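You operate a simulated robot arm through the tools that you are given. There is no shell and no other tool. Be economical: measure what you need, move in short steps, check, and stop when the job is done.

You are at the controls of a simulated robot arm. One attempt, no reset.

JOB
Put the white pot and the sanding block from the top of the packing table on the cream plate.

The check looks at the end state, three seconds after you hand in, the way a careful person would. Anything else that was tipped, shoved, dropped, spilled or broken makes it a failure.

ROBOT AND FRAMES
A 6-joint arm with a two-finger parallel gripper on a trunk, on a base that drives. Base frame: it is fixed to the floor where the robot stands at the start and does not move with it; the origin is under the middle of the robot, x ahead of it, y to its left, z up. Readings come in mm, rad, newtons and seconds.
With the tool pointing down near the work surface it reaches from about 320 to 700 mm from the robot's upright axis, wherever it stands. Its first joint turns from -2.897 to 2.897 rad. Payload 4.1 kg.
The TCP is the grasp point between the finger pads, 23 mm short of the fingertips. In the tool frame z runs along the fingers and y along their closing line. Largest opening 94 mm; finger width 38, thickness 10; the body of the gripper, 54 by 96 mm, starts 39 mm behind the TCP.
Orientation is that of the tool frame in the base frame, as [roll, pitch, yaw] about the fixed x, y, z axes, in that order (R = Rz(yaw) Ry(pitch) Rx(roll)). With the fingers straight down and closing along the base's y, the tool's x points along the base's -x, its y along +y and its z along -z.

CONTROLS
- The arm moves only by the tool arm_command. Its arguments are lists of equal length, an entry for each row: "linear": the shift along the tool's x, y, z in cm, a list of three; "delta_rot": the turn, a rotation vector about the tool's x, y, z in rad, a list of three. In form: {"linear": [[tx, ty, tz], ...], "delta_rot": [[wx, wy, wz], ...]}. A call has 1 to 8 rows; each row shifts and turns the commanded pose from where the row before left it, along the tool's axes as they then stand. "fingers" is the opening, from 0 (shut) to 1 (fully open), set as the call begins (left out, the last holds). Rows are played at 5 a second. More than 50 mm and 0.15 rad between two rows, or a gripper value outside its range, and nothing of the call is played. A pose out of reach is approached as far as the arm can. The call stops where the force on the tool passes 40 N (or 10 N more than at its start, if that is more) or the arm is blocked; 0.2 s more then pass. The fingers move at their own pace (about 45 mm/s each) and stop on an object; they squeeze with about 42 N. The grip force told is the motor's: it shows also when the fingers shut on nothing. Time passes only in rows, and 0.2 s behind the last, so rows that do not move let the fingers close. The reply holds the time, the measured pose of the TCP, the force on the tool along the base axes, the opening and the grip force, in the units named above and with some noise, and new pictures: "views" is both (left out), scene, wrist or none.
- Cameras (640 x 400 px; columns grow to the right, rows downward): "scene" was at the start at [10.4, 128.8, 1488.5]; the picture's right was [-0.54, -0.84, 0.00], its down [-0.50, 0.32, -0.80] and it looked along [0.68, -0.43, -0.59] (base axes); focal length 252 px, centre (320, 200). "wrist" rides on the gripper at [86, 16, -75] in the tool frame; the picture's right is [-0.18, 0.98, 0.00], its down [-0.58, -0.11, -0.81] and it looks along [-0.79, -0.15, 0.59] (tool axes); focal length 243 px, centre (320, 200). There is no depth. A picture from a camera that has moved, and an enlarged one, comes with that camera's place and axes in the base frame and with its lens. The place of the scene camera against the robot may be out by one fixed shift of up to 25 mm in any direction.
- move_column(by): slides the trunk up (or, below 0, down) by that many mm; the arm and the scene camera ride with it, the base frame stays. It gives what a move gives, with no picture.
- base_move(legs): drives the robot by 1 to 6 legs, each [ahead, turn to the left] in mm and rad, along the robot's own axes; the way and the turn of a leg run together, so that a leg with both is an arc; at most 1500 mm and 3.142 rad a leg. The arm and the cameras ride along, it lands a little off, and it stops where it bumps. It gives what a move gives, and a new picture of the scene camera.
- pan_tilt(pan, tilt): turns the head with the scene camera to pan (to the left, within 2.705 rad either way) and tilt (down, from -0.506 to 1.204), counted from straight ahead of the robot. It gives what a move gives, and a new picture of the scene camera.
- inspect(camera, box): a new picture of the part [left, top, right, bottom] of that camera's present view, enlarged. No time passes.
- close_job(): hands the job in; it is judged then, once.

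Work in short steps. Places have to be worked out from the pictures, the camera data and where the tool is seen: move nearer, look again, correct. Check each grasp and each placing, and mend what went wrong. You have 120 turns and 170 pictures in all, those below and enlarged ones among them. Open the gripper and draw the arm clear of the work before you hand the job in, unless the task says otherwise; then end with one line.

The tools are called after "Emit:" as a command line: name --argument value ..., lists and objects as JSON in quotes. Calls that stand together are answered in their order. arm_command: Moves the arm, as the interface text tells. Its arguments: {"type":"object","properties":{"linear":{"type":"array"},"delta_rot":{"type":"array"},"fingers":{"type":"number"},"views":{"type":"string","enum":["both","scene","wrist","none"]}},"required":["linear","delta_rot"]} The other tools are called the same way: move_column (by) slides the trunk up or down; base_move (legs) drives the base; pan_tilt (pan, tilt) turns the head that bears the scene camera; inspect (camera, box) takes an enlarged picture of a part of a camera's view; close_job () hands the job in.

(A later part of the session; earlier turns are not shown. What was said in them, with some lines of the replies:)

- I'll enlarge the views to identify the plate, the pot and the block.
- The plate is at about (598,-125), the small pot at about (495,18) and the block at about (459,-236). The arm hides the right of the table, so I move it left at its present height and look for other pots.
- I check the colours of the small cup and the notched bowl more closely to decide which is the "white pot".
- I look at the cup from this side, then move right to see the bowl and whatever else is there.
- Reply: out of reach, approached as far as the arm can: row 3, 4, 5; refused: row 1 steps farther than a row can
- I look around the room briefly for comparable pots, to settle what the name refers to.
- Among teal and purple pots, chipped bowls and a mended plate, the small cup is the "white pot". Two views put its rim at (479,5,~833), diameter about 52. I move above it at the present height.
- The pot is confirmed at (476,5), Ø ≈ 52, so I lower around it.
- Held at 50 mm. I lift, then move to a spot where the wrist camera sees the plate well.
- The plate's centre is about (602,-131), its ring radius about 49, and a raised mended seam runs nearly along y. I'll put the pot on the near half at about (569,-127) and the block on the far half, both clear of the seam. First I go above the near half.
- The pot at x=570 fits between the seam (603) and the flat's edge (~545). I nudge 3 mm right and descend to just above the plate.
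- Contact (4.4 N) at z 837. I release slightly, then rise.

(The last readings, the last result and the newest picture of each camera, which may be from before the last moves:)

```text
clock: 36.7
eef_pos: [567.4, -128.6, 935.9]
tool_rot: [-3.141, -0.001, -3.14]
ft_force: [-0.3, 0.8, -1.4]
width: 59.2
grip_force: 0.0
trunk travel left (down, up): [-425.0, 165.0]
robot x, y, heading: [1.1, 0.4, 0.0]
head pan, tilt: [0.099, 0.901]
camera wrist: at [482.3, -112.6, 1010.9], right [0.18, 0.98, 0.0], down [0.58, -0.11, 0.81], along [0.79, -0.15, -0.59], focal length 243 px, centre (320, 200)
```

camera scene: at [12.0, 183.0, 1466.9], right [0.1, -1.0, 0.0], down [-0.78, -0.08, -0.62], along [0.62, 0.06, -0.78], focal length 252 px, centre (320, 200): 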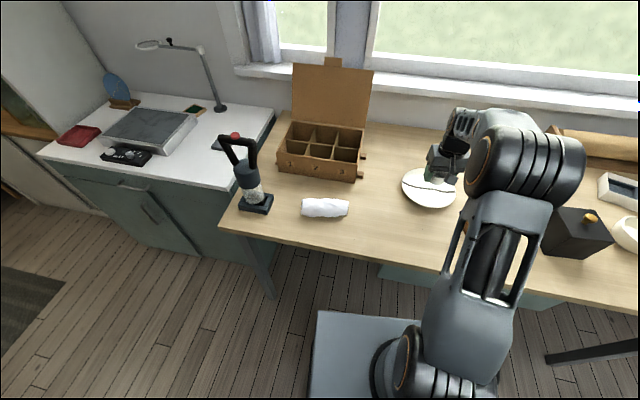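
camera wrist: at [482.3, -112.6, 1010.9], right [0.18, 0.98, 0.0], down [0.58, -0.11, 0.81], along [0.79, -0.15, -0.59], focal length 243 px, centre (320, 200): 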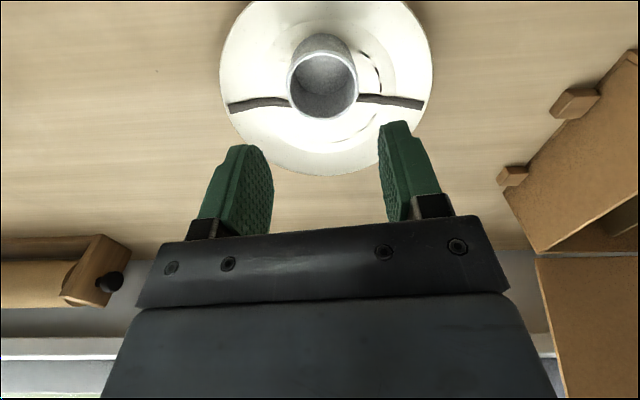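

The pot stands on the near half. Next I go up and back to view the block.

Emit:
arm_command --linear '[[0, 0, -4.5], [2.5, -2, -2.5], [3.5, -2.5, -1.5], [3.5, -2.5, 0], [3.5, -2.5, 0], [3.5, -2.5, 0], [3, 0, 0]]' --delta_rot '[[0, 0, 0], [0, 0, 0], [0, 0, 0], [0, 0, 0], [0, 0, 0], [0, 0, 0], [0, 0, 0]]' --fingers 1 --views "wrist"

Emit:
inspect --camera "scene" --box '[390, 150, 530, 250]'

```text
clock: 38.3
eef_pos: [373.8, -249.7, 1020.8]
tool_rot: [3.141, 0.001, -3.141]
ft_force: [0.0, 0.8, 0.2]
width: 93.8
grip_force: 0.0
trunk travel left (down, up): [-425.0, 165.0]
robot x, y, heading: [2.5, 0.8, 0.002]
head pan, tilt: [0.099, 0.901]
camera wrist: at [287.2, -233.7, 1095.4], right [0.18, 0.98, 0.0], down [0.58, -0.11, 0.81], along [0.79, -0.15, -0.59], focal length 243 px, centre (320, 200)
```

wrist: 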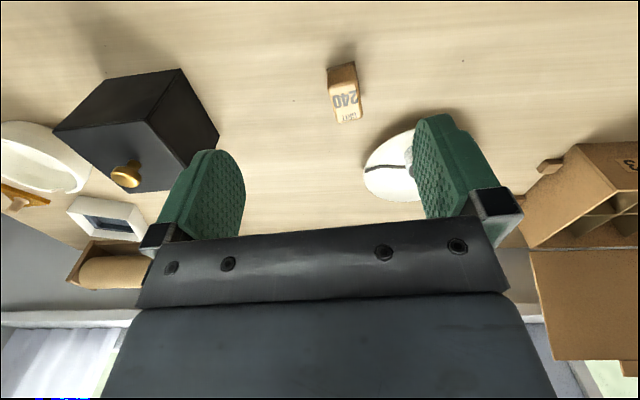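

```text
4.00 times, centred on (460, 200) of scene
camera zoom: at [11.8, 183.1, 1466.9], right [0.1, -0.99, 0.0], down [-0.78, -0.08, -0.62], along [0.62, 0.06, -0.78], focal length 1006 px, centre (-240, 200)
```

zoom: 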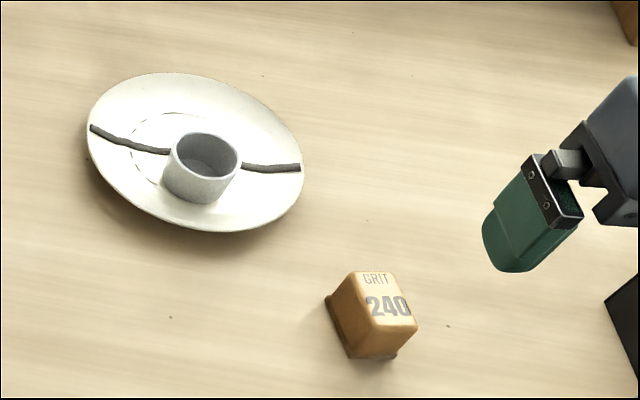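

Emit:
inspect --camera "wrist" --box '[310, 50, 390, 130]'

Emit:
inspect --camera "scene" --box '[465, 210, 510, 245]'

```text
5.00 times, centred on (350, 90) of wrist
camera zoom: at [287.2, -233.7, 1095.4], right [0.18, 0.98, 0.0], down [0.58, -0.11, 0.81], along [0.79, -0.15, -0.59], focal length 1213 px, centre (170, 750)
```

zoom: 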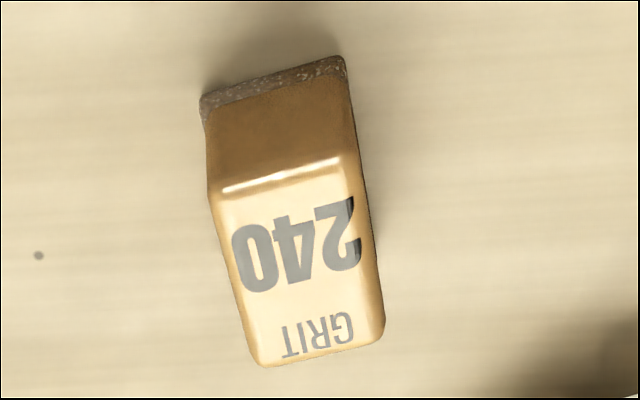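

```text
11.43 times, centred on (488, 228) of scene
camera zoom: at [11.8, 183.1, 1466.9], right [0.1, -0.99, 0.0], down [-0.78, -0.08, -0.62], along [0.62, 0.06, -0.78], focal length 2874 px, centre (-1594, -114)
```

zoom: 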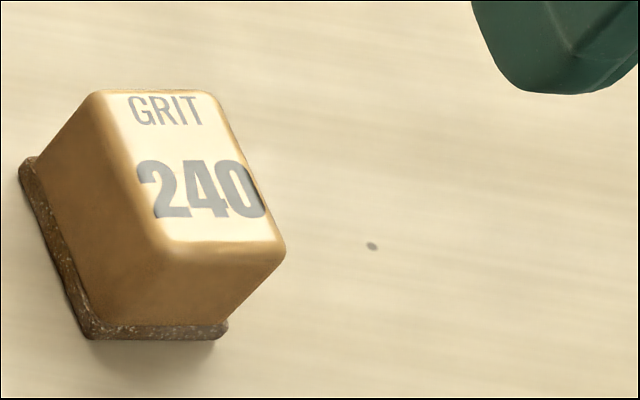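

Block base is about 50×35, height about 37, centred at about (452,-234), with its long axis 5.5° from x. I'll grip it along the long axis so it can lie along the seam on the far half. I move above it and turn the tool.

Emit:
arm_command --linear '[[-3.9, 0.8, 0], [-3.9, 0.77, 0], [0, 0, 0], [0, 0, 0], [0, 0, 0], [0, 0, 0], [0, 0, 0], [0, 0, 0]]' --delta_rot '[[0, 0, 0], [0, 0, 0], [0, 0, 0.1475], [0, 0, 0.1475], [0, 0, 0.1475], [0, 0, 0.1475], [0, 0, 0.1475], [0, 0, 0.1475]]' --views "none"

Emit:
arm_command --linear '[[0, 0, 2], [0, 0, 3], [0, 0, 3], [0, 0, 0], [0, 0, 0]]' --delta_rot '[[0, 0, 0.1475], [0, 0, 0.1475], [0, 0, 0.1475], [0, 0, 0.1475], [0, 0, 0]]' --views "both"

```text
clock: 40.1
eef_pos: [452.5, -233.4, 1022.3]
tool_rot: [-3.141, -0.001, 2.252]
ft_force: [0.0, -0.5, 0.2]
width: 94.2
grip_force: 0.0
trunk travel left (down, up): [-425.0, 165.0]
robot x, y, heading: [2.2, 4.4, -0.002]
head pan, tilt: [0.099, 0.901]
```

```text
clock: 41.3
eef_pos: [452.3, -231.7, 942.6]
tool_rot: [-3.141, 0.0, 1.665]
ft_force: [-1.0, -0.5, -0.4]
width: 94.0
grip_force: 0.0
trunk travel left (down, up): [-425.0, 165.0]
robot x, y, heading: [2.2, 1.5, -0.001]
head pan, tilt: [0.099, 0.901]
camera scene: at [11.8, 183.2, 1466.8], right [0.1, -1.0, 0.0], down [-0.78, -0.08, -0.62], along [0.62, 0.06, -0.78], focal length 252 px, centre (320, 200)
camera wrist: at [459.9, -145.4, 1016.2], right [1.0, -0.09, 0.0], down [-0.05, -0.59, 0.81], along [-0.07, -0.8, -0.59], focal length 243 px, centre (320, 200)
```

scene: 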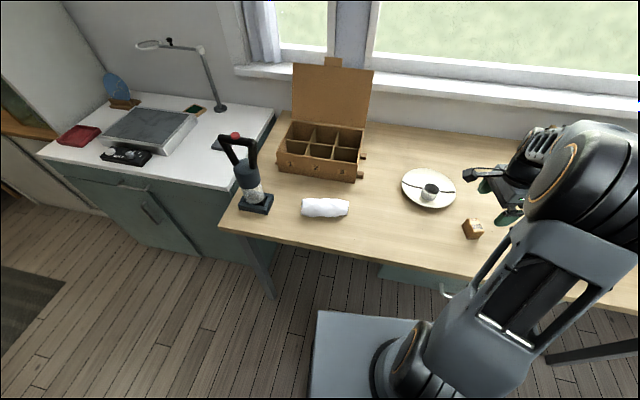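
wrist: 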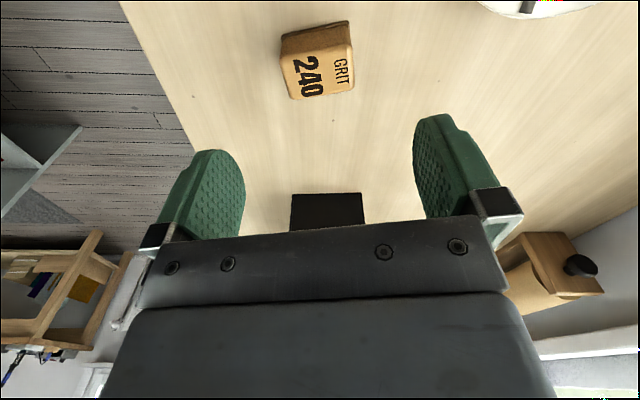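

The second view confirms centre about (453,-232) and angle about 4–5°. I descend to grasp height.

Emit:
arm_command --linear '[[0, 0, 3], [0, 0, 3], [0, 0, 3], [0, 0, 2.2], [0, 0, 0]]' --delta_rot '[[0, 0, 0], [0, 0, 0], [0, 0, 0], [0, 0, 0], [0, 0, 0]]' --views "both"

```text
clock: 42.5
eef_pos: [451.3, -233.2, 830.3]
tool_rot: [3.14, 0.0, 1.667]
ft_force: [0.3, 0.8, -0.2]
width: 93.7
grip_force: 0.0
trunk travel left (down, up): [-425.0, 165.0]
robot x, y, heading: [-3.0, -0.5, -0.003]
head pan, tilt: [0.099, 0.901]
camera scene: at [12.0, 183.1, 1466.8], right [0.1, -1.0, 0.0], down [-0.78, -0.08, -0.62], along [0.62, 0.06, -0.78], focal length 252 px, centre (320, 200)
camera wrist: at [459.6, -144.9, 904.3], right [1.0, -0.09, 0.0], down [-0.05, -0.59, 0.81], along [-0.07, -0.8, -0.59], focal length 243 px, centre (320, 200)
```

scene: 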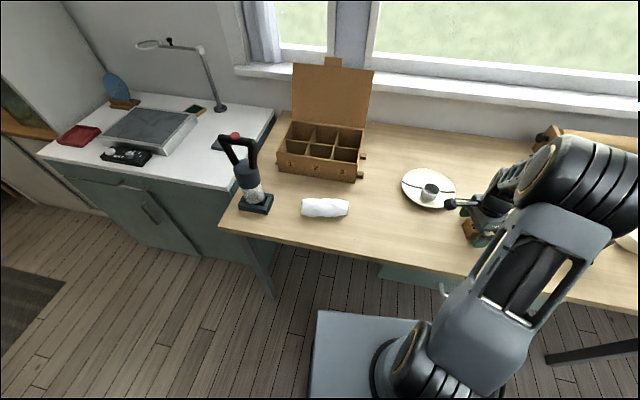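
wrist: 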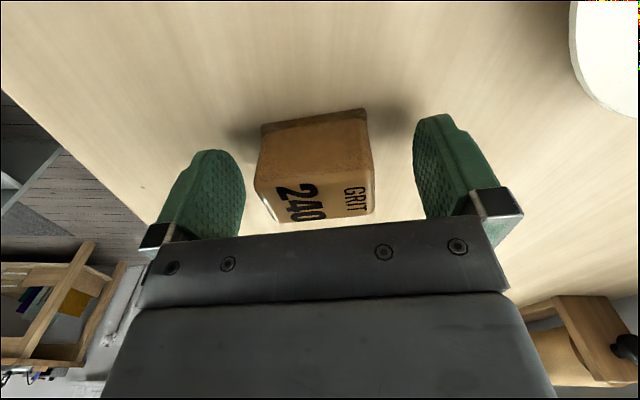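

The fingers straddle the block, so I close.

Emit:
arm_command --linear '[[0, 0, 0], [0, 0, 0], [0, 0, 0], [0, 0, 0], [0, 0, 0], [0, 0, 0]]' --delta_rot '[[0, 0, 0], [0, 0, 0], [0, 0, 0], [0, 0, 0], [0, 0, 0], [0, 0, 0]]' --fingers 0.3 --views "wrist"

Emit:
arm_command --linear '[[0, 0, -2], [0, 0, -4], [0, 0, -4], [0, 0, -4], [0, 0, 0]]' --delta_rot '[[0, 0, 0], [0, 0, 0], [0, 0, 0], [0, 0, 0], [0, 0, 0]]' --views "wrist"

```text
clock: 43.9
eef_pos: [450.9, -233.4, 830.6]
tool_rot: [-3.14, 0.0, 1.668]
ft_force: [0.9, -0.3, -0.8]
width: 52.1
grip_force: 42.1
trunk travel left (down, up): [-425.0, 165.0]
robot x, y, heading: [3.1, -1.4, 0.004]
head pan, tilt: [0.099, 0.901]
camera wrist: at [459.6, -144.9, 904.6], right [1.0, -0.09, 0.0], down [-0.05, -0.59, 0.81], along [-0.07, -0.8, -0.59], focal length 243 px, centre (320, 200)
```

wrist: 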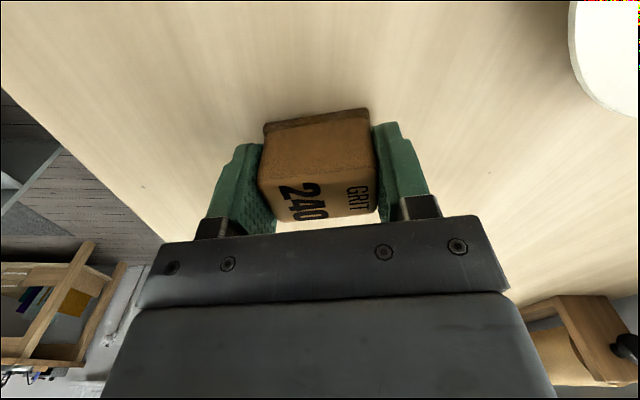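

```text
clock: 45.1
eef_pos: [451.5, -233.5, 969.7]
tool_rot: [3.141, -0.001, 1.667]
ft_force: [0.8, -0.5, -0.3]
width: 52.1
grip_force: 42.0
trunk travel left (down, up): [-425.0, 165.0]
robot x, y, heading: [-1.2, -0.3, 0.003]
head pan, tilt: [0.099, 0.901]
camera wrist: at [459.6, -145.4, 1044.6], right [1.0, -0.09, 0.0], down [-0.05, -0.59, 0.81], along [-0.07, -0.8, -0.59], focal length 243 px, centre (320, 200)
```

wrist: 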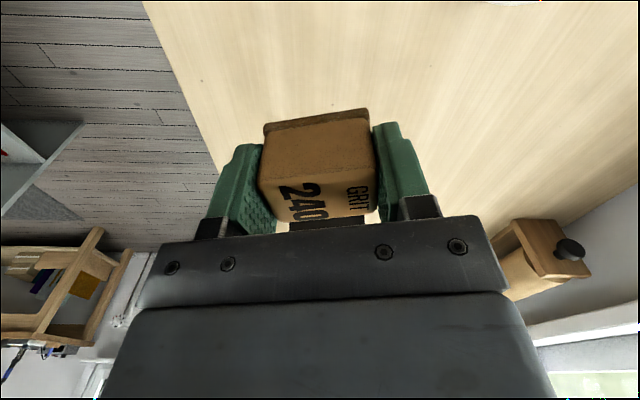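

Held firmly (52 mm). I turn back so the long axis follows the seam, then go above the far half, aiming at (630,-134).

Emit:
arm_command --linear '[[0, 0, 0], [0, 0, 0], [0, 0, 0], [0, 0, 0], [0, 0, 0], [0, 0, 0], [0, 0, 0], [0, 0, 0]]' --delta_rot '[[0, 0, -0.1355], [0, 0, -0.1355], [0, 0, -0.1355], [0, 0, -0.1355], [0, 0, -0.1355], [0, 0, -0.1355], [0, 0, -0.1355], [0, 0, -0.1355]]' --views "none"

Emit:
arm_command --linear '[[0, 0, 0], [0, 0, 0], [0, 0, 0]]' --delta_rot '[[0, 0, -0.1355], [0, 0, -0.1355], [0, 0, 0]]' --views "none"

```text
clock: 46.9
eef_pos: [450.8, -233.2, 970.0]
tool_rot: [3.14, -0.001, 2.752]
ft_force: [-0.5, 0.5, -1.3]
width: 52.1
grip_force: 41.9
trunk travel left (down, up): [-425.0, 165.0]
robot x, y, heading: [0.7, 2.4, 0.002]
head pan, tilt: [0.099, 0.901]
```

```text
clock: 47.7
eef_pos: [452.1, -234.0, 969.5]
tool_rot: [3.141, 0.001, 3.024]
ft_force: [0.4, 0.3, -0.4]
width: 52.1
grip_force: 41.6
trunk travel left (down, up): [-425.0, 165.0]
robot x, y, heading: [0.3, 5.8, -0.0]
head pan, tilt: [0.099, 0.901]
```

Emit:
arm_command --linear '[[-3.31, 2.39, 0], [-3.31, 2.39, 0], [-3.31, 2.39, 0], [-3.31, 2.39, 0], [-3.31, 2.39, 0], [0, 0, 3], [0, 0, 0]]' --delta_rot '[[0, 0, 0], [0, 0, 0], [0, 0, 0], [0, 0, 0], [0, 0, 0], [0, 0, 0], [0, 0, 0]]' --views "wrist"

Emit:
inspect --camera "scene" --box '[380, 130, 490, 220]'

```text
clock: 49.3
eef_pos: [631.5, -133.9, 941.1]
tool_rot: [-3.141, 0.0, 3.019]
ft_force: [0.2, -0.2, -0.4]
width: 52.0
grip_force: 41.9
trunk travel left (down, up): [-425.0, 165.0]
robot x, y, heading: [4.0, 2.2, 0.003]
head pan, tilt: [0.099, 0.901]
camera wrist: at [547.2, -107.3, 1014.3], right [0.3, 0.95, 0.0], down [0.56, -0.18, 0.81], along [0.77, -0.24, -0.59], focal length 243 px, centre (320, 200)
```

wrist: 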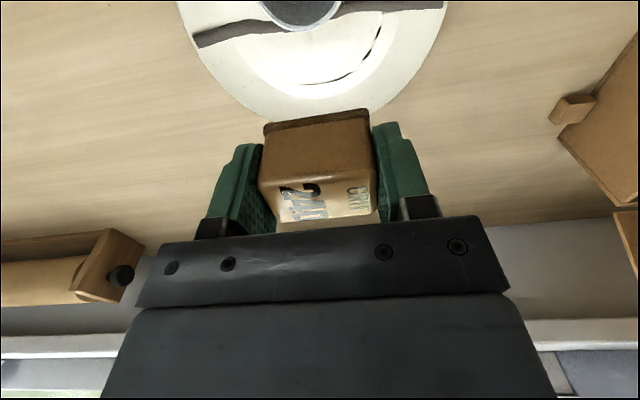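

```text
4.44 times, centred on (435, 175) of scene
camera zoom: at [12.0, 183.1, 1466.9], right [0.1, -1.0, 0.0], down [-0.78, -0.08, -0.62], along [0.62, 0.06, -0.78], focal length 1118 px, centre (-191, 311)
```

zoom: 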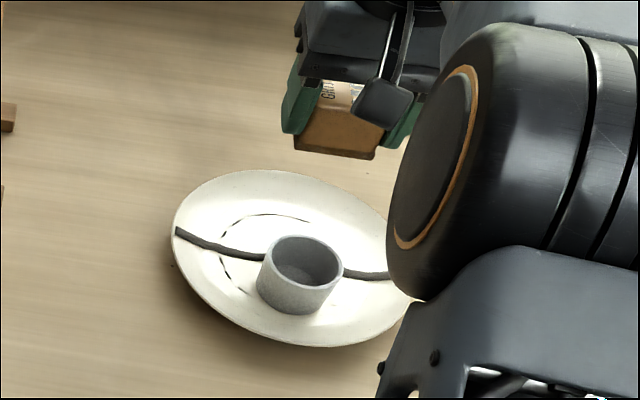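

Emit:
arm_command --linear '[[0, 0, 3], [0, 0, 2.5], [0, 0, 2], [0, 0, 1.3], [0, 0, 0]]' --delta_rot '[[0, 0, 0], [0, 0, 0], [0, 0, 0], [0, 0, 0], [0, 0, 0]]' --views "wrist"

Emit:
inspect --camera "scene" --box '[380, 130, 490, 220]'

```text
clock: 50.5
eef_pos: [631.1, -135.0, 853.4]
tool_rot: [3.142, -0.001, 3.022]
ft_force: [-0.1, 0.0, 0.6]
width: 51.8
grip_force: 41.9
trunk travel left (down, up): [-425.0, 165.0]
robot x, y, heading: [1.3, 1.5, 0.003]
head pan, tilt: [0.099, 0.901]
camera wrist: at [547.3, -107.9, 926.4], right [0.3, 0.95, 0.0], down [0.56, -0.18, 0.81], along [0.77, -0.24, -0.59], focal length 243 px, centre (320, 200)
```

wrist: 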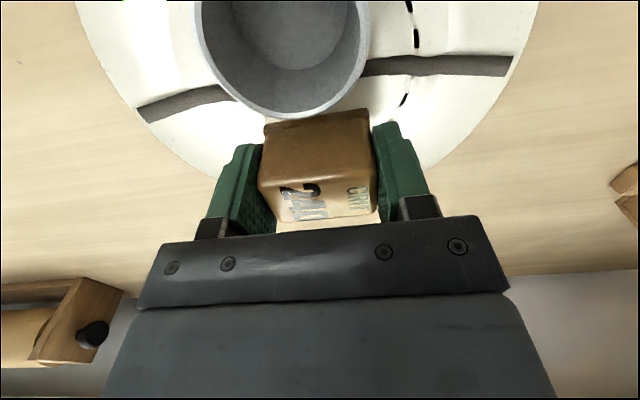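

```text
4.44 times, centred on (435, 175) of scene
camera zoom: at [12.1, 183.2, 1466.8], right [0.1, -1.0, 0.0], down [-0.78, -0.08, -0.62], along [0.62, 0.06, -0.78], focal length 1118 px, centre (-191, 311)
```

zoom: 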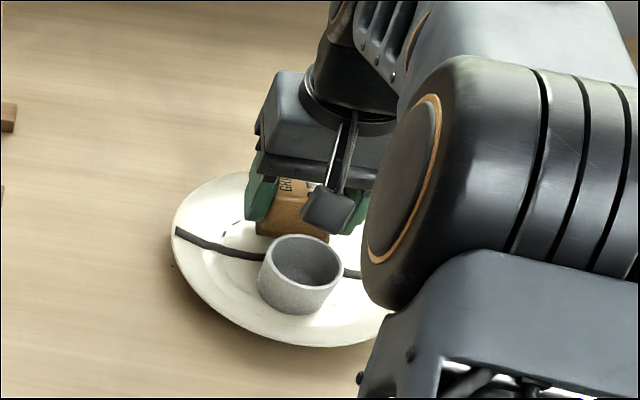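

Emit:
arm_command --linear '[[0, 0, 0.4], [0, 0, 0.4], [0, 0, 0.2], [0, 0, 0]]' --delta_rot '[[0, 0, 0], [0, 0, 0], [0, 0, 0], [0, 0, 0]]' --views "none"

Emit:
arm_command --linear '[[0, 0, 0.15], [0, 0, 0]]' --delta_rot '[[0, 0, 0], [0, 0, 0]]' --views "none"

```text
clock: 51.5
eef_pos: [629.5, -134.7, 840.9]
tool_rot: [-3.14, -0.001, 3.02]
ft_force: [0.6, 0.1, 0.6]
width: 52.1
grip_force: 42.3
trunk travel left (down, up): [-425.0, 165.0]
robot x, y, heading: [2.5, 1.0, -0.005]
head pan, tilt: [0.099, 0.901]
```

```text
clock: 52.1
eef_pos: [630.7, -134.9, 840.3]
tool_rot: [-3.14, 0.0, 3.023]
ft_force: [0.7, 0.3, 7.5]
width: 52.1
grip_force: 42.0
trunk travel left (down, up): [-425.0, 165.0]
robot x, y, heading: [2.3, -0.1, -0.005]
head pan, tilt: [0.099, 0.901]
```

Contact (7.5 N) at z 840, as predicted. I release gently and rise.

Emit:
arm_command --linear '[[0, 0, 0], [0, 0, 0]]' --delta_rot '[[0, 0, 0], [0, 0, 0]]' --fingers 0.65 --views "wrist"

Emit:
arm_command --linear '[[0, 0, -1], [0, 0, -2], [0, 0, -4], [0, 0, -4], [0, 0, -4]]' --delta_rot '[[0, 0, 0], [0, 0, 0], [0, 0, 0], [0, 0, 0], [0, 0, 0]]' --views "both"

```text
clock: 52.7
eef_pos: [630.1, -134.1, 839.7]
tool_rot: [-3.142, -0.001, 3.021]
ft_force: [-0.2, 0.3, 0.7]
width: 61.1
grip_force: 0.0
trunk travel left (down, up): [-425.0, 165.0]
robot x, y, heading: [-0.7, 1.4, 0.002]
head pan, tilt: [0.099, 0.901]
camera wrist: at [546.8, -108.3, 914.1], right [0.3, 0.95, 0.0], down [0.56, -0.18, 0.81], along [0.77, -0.24, -0.59], focal length 243 px, centre (320, 200)
```

wrist: 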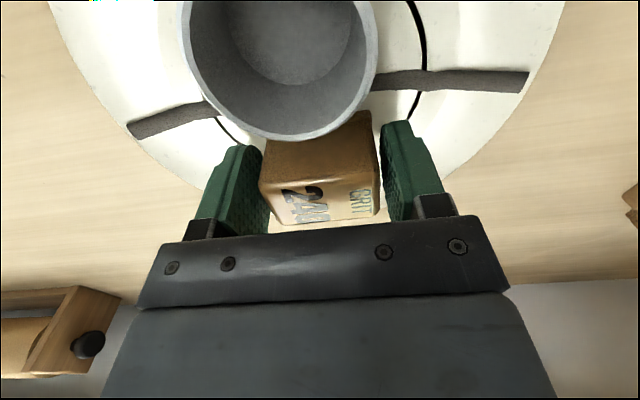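

```text
clock: 53.9
eef_pos: [631.1, -135.9, 990.8]
tool_rot: [-3.141, -0.001, 3.022]
ft_force: [0.5, 0.7, -0.1]
width: 61.2
grip_force: 0.1
trunk travel left (down, up): [-425.0, 165.0]
robot x, y, heading: [1.5, 2.2, -0.003]
head pan, tilt: [0.099, 0.901]
camera scene: at [11.9, 183.2, 1466.8], right [0.1, -1.0, 0.0], down [-0.78, -0.08, -0.62], along [0.62, 0.06, -0.78], focal length 252 px, centre (320, 200)
camera wrist: at [546.6, -108.4, 1064.9], right [0.3, 0.95, 0.0], down [0.56, -0.18, 0.81], along [0.77, -0.24, -0.59], focal length 243 px, centre (320, 200)
```

scene: 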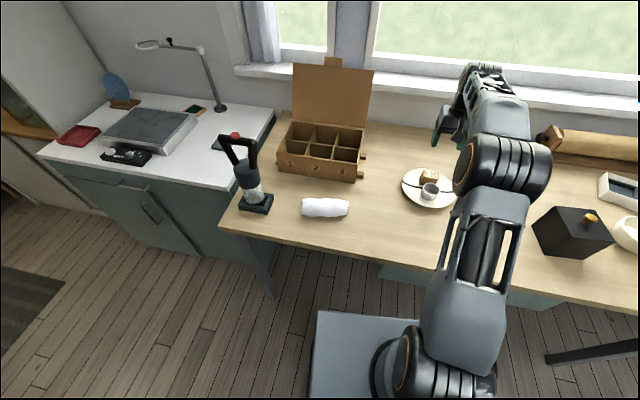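
wrist: 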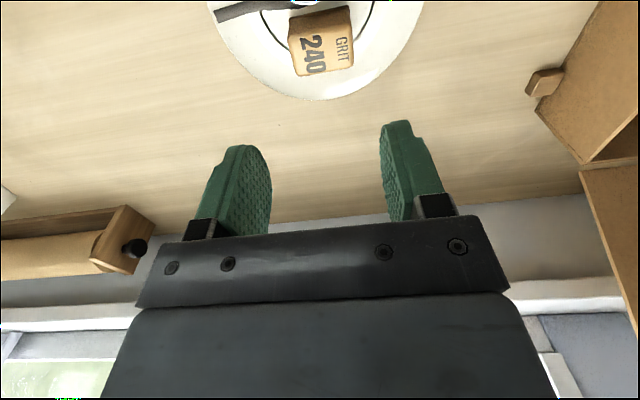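

Both are on the plate. I draw the arm back and clear, open the gripper, and check.

Emit:
arm_command --linear '[[4, 0, -2.5], [4, -1, -2], [4, -1, -2], [4, -2, -1], [4, -2, 0], [2, -4, 0], [0, -4, 0]]' --delta_rot '[[0, 0, 0], [0, 0, 0], [0, 0, 0], [0, 0, 0], [0, 0, 0], [0, 0, 0], [0, 0, 0]]' --fingers 1 --views "wrist"

Emit:
inspect --camera "scene" --box '[390, 155, 480, 220]'

```text
clock: 55.5
eef_pos: [394.4, -248.1, 1064.9]
tool_rot: [-3.14, -0.001, 3.022]
ft_force: [0.2, -0.1, -0.6]
width: 94.1
grip_force: 0.0
trunk travel left (down, up): [-425.0, 165.0]
robot x, y, heading: [1.4, -1.8, -0.004]
head pan, tilt: [0.099, 0.901]
camera wrist: at [311.1, -221.4, 1138.6], right [0.3, 0.95, 0.0], down [0.56, -0.18, 0.81], along [0.77, -0.24, -0.59], focal length 243 px, centre (320, 200)
```

wrist: 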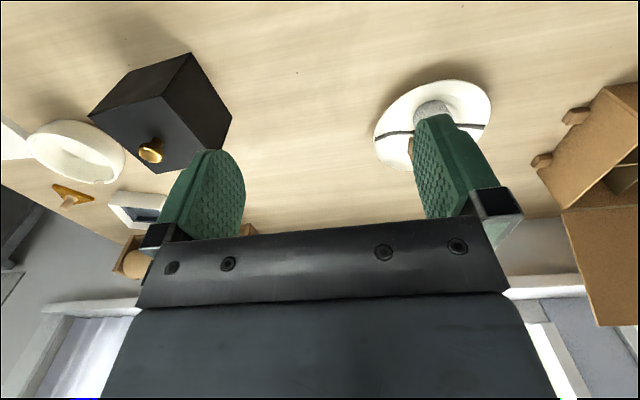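

```text
6.15 times, centred on (435, 188) of scene
camera zoom: at [11.9, 182.9, 1466.9], right [0.1, -1.0, 0.0], down [-0.78, -0.08, -0.62], along [0.62, 0.06, -0.78], focal length 1548 px, centre (-388, 277)
```

zoom: 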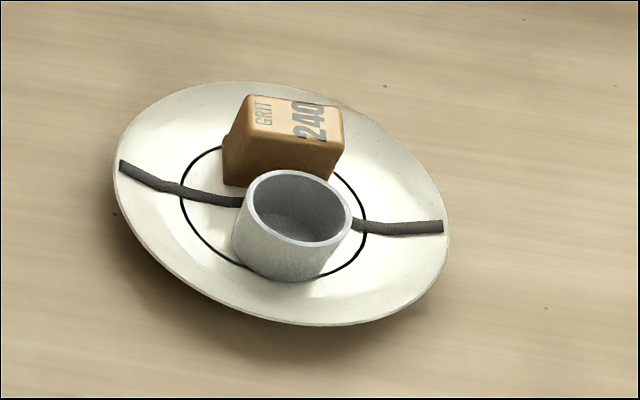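

Pot and block rest level on the plate on either side of the seam. Nothing else was disturbed, and the arm is clear with the gripper open. I hand in.

Emit:
close_job

```text
The job is handed in.
```

The white pot and the sanding block are both resting level on the cream plate, on either side of its mended seam. I took "white pot" to be the small cylindrical cup, not the larger cream bowl with the chipped rim. The last pictures show nothing else moved, and the arm was clear with the gripper open before I handed in.
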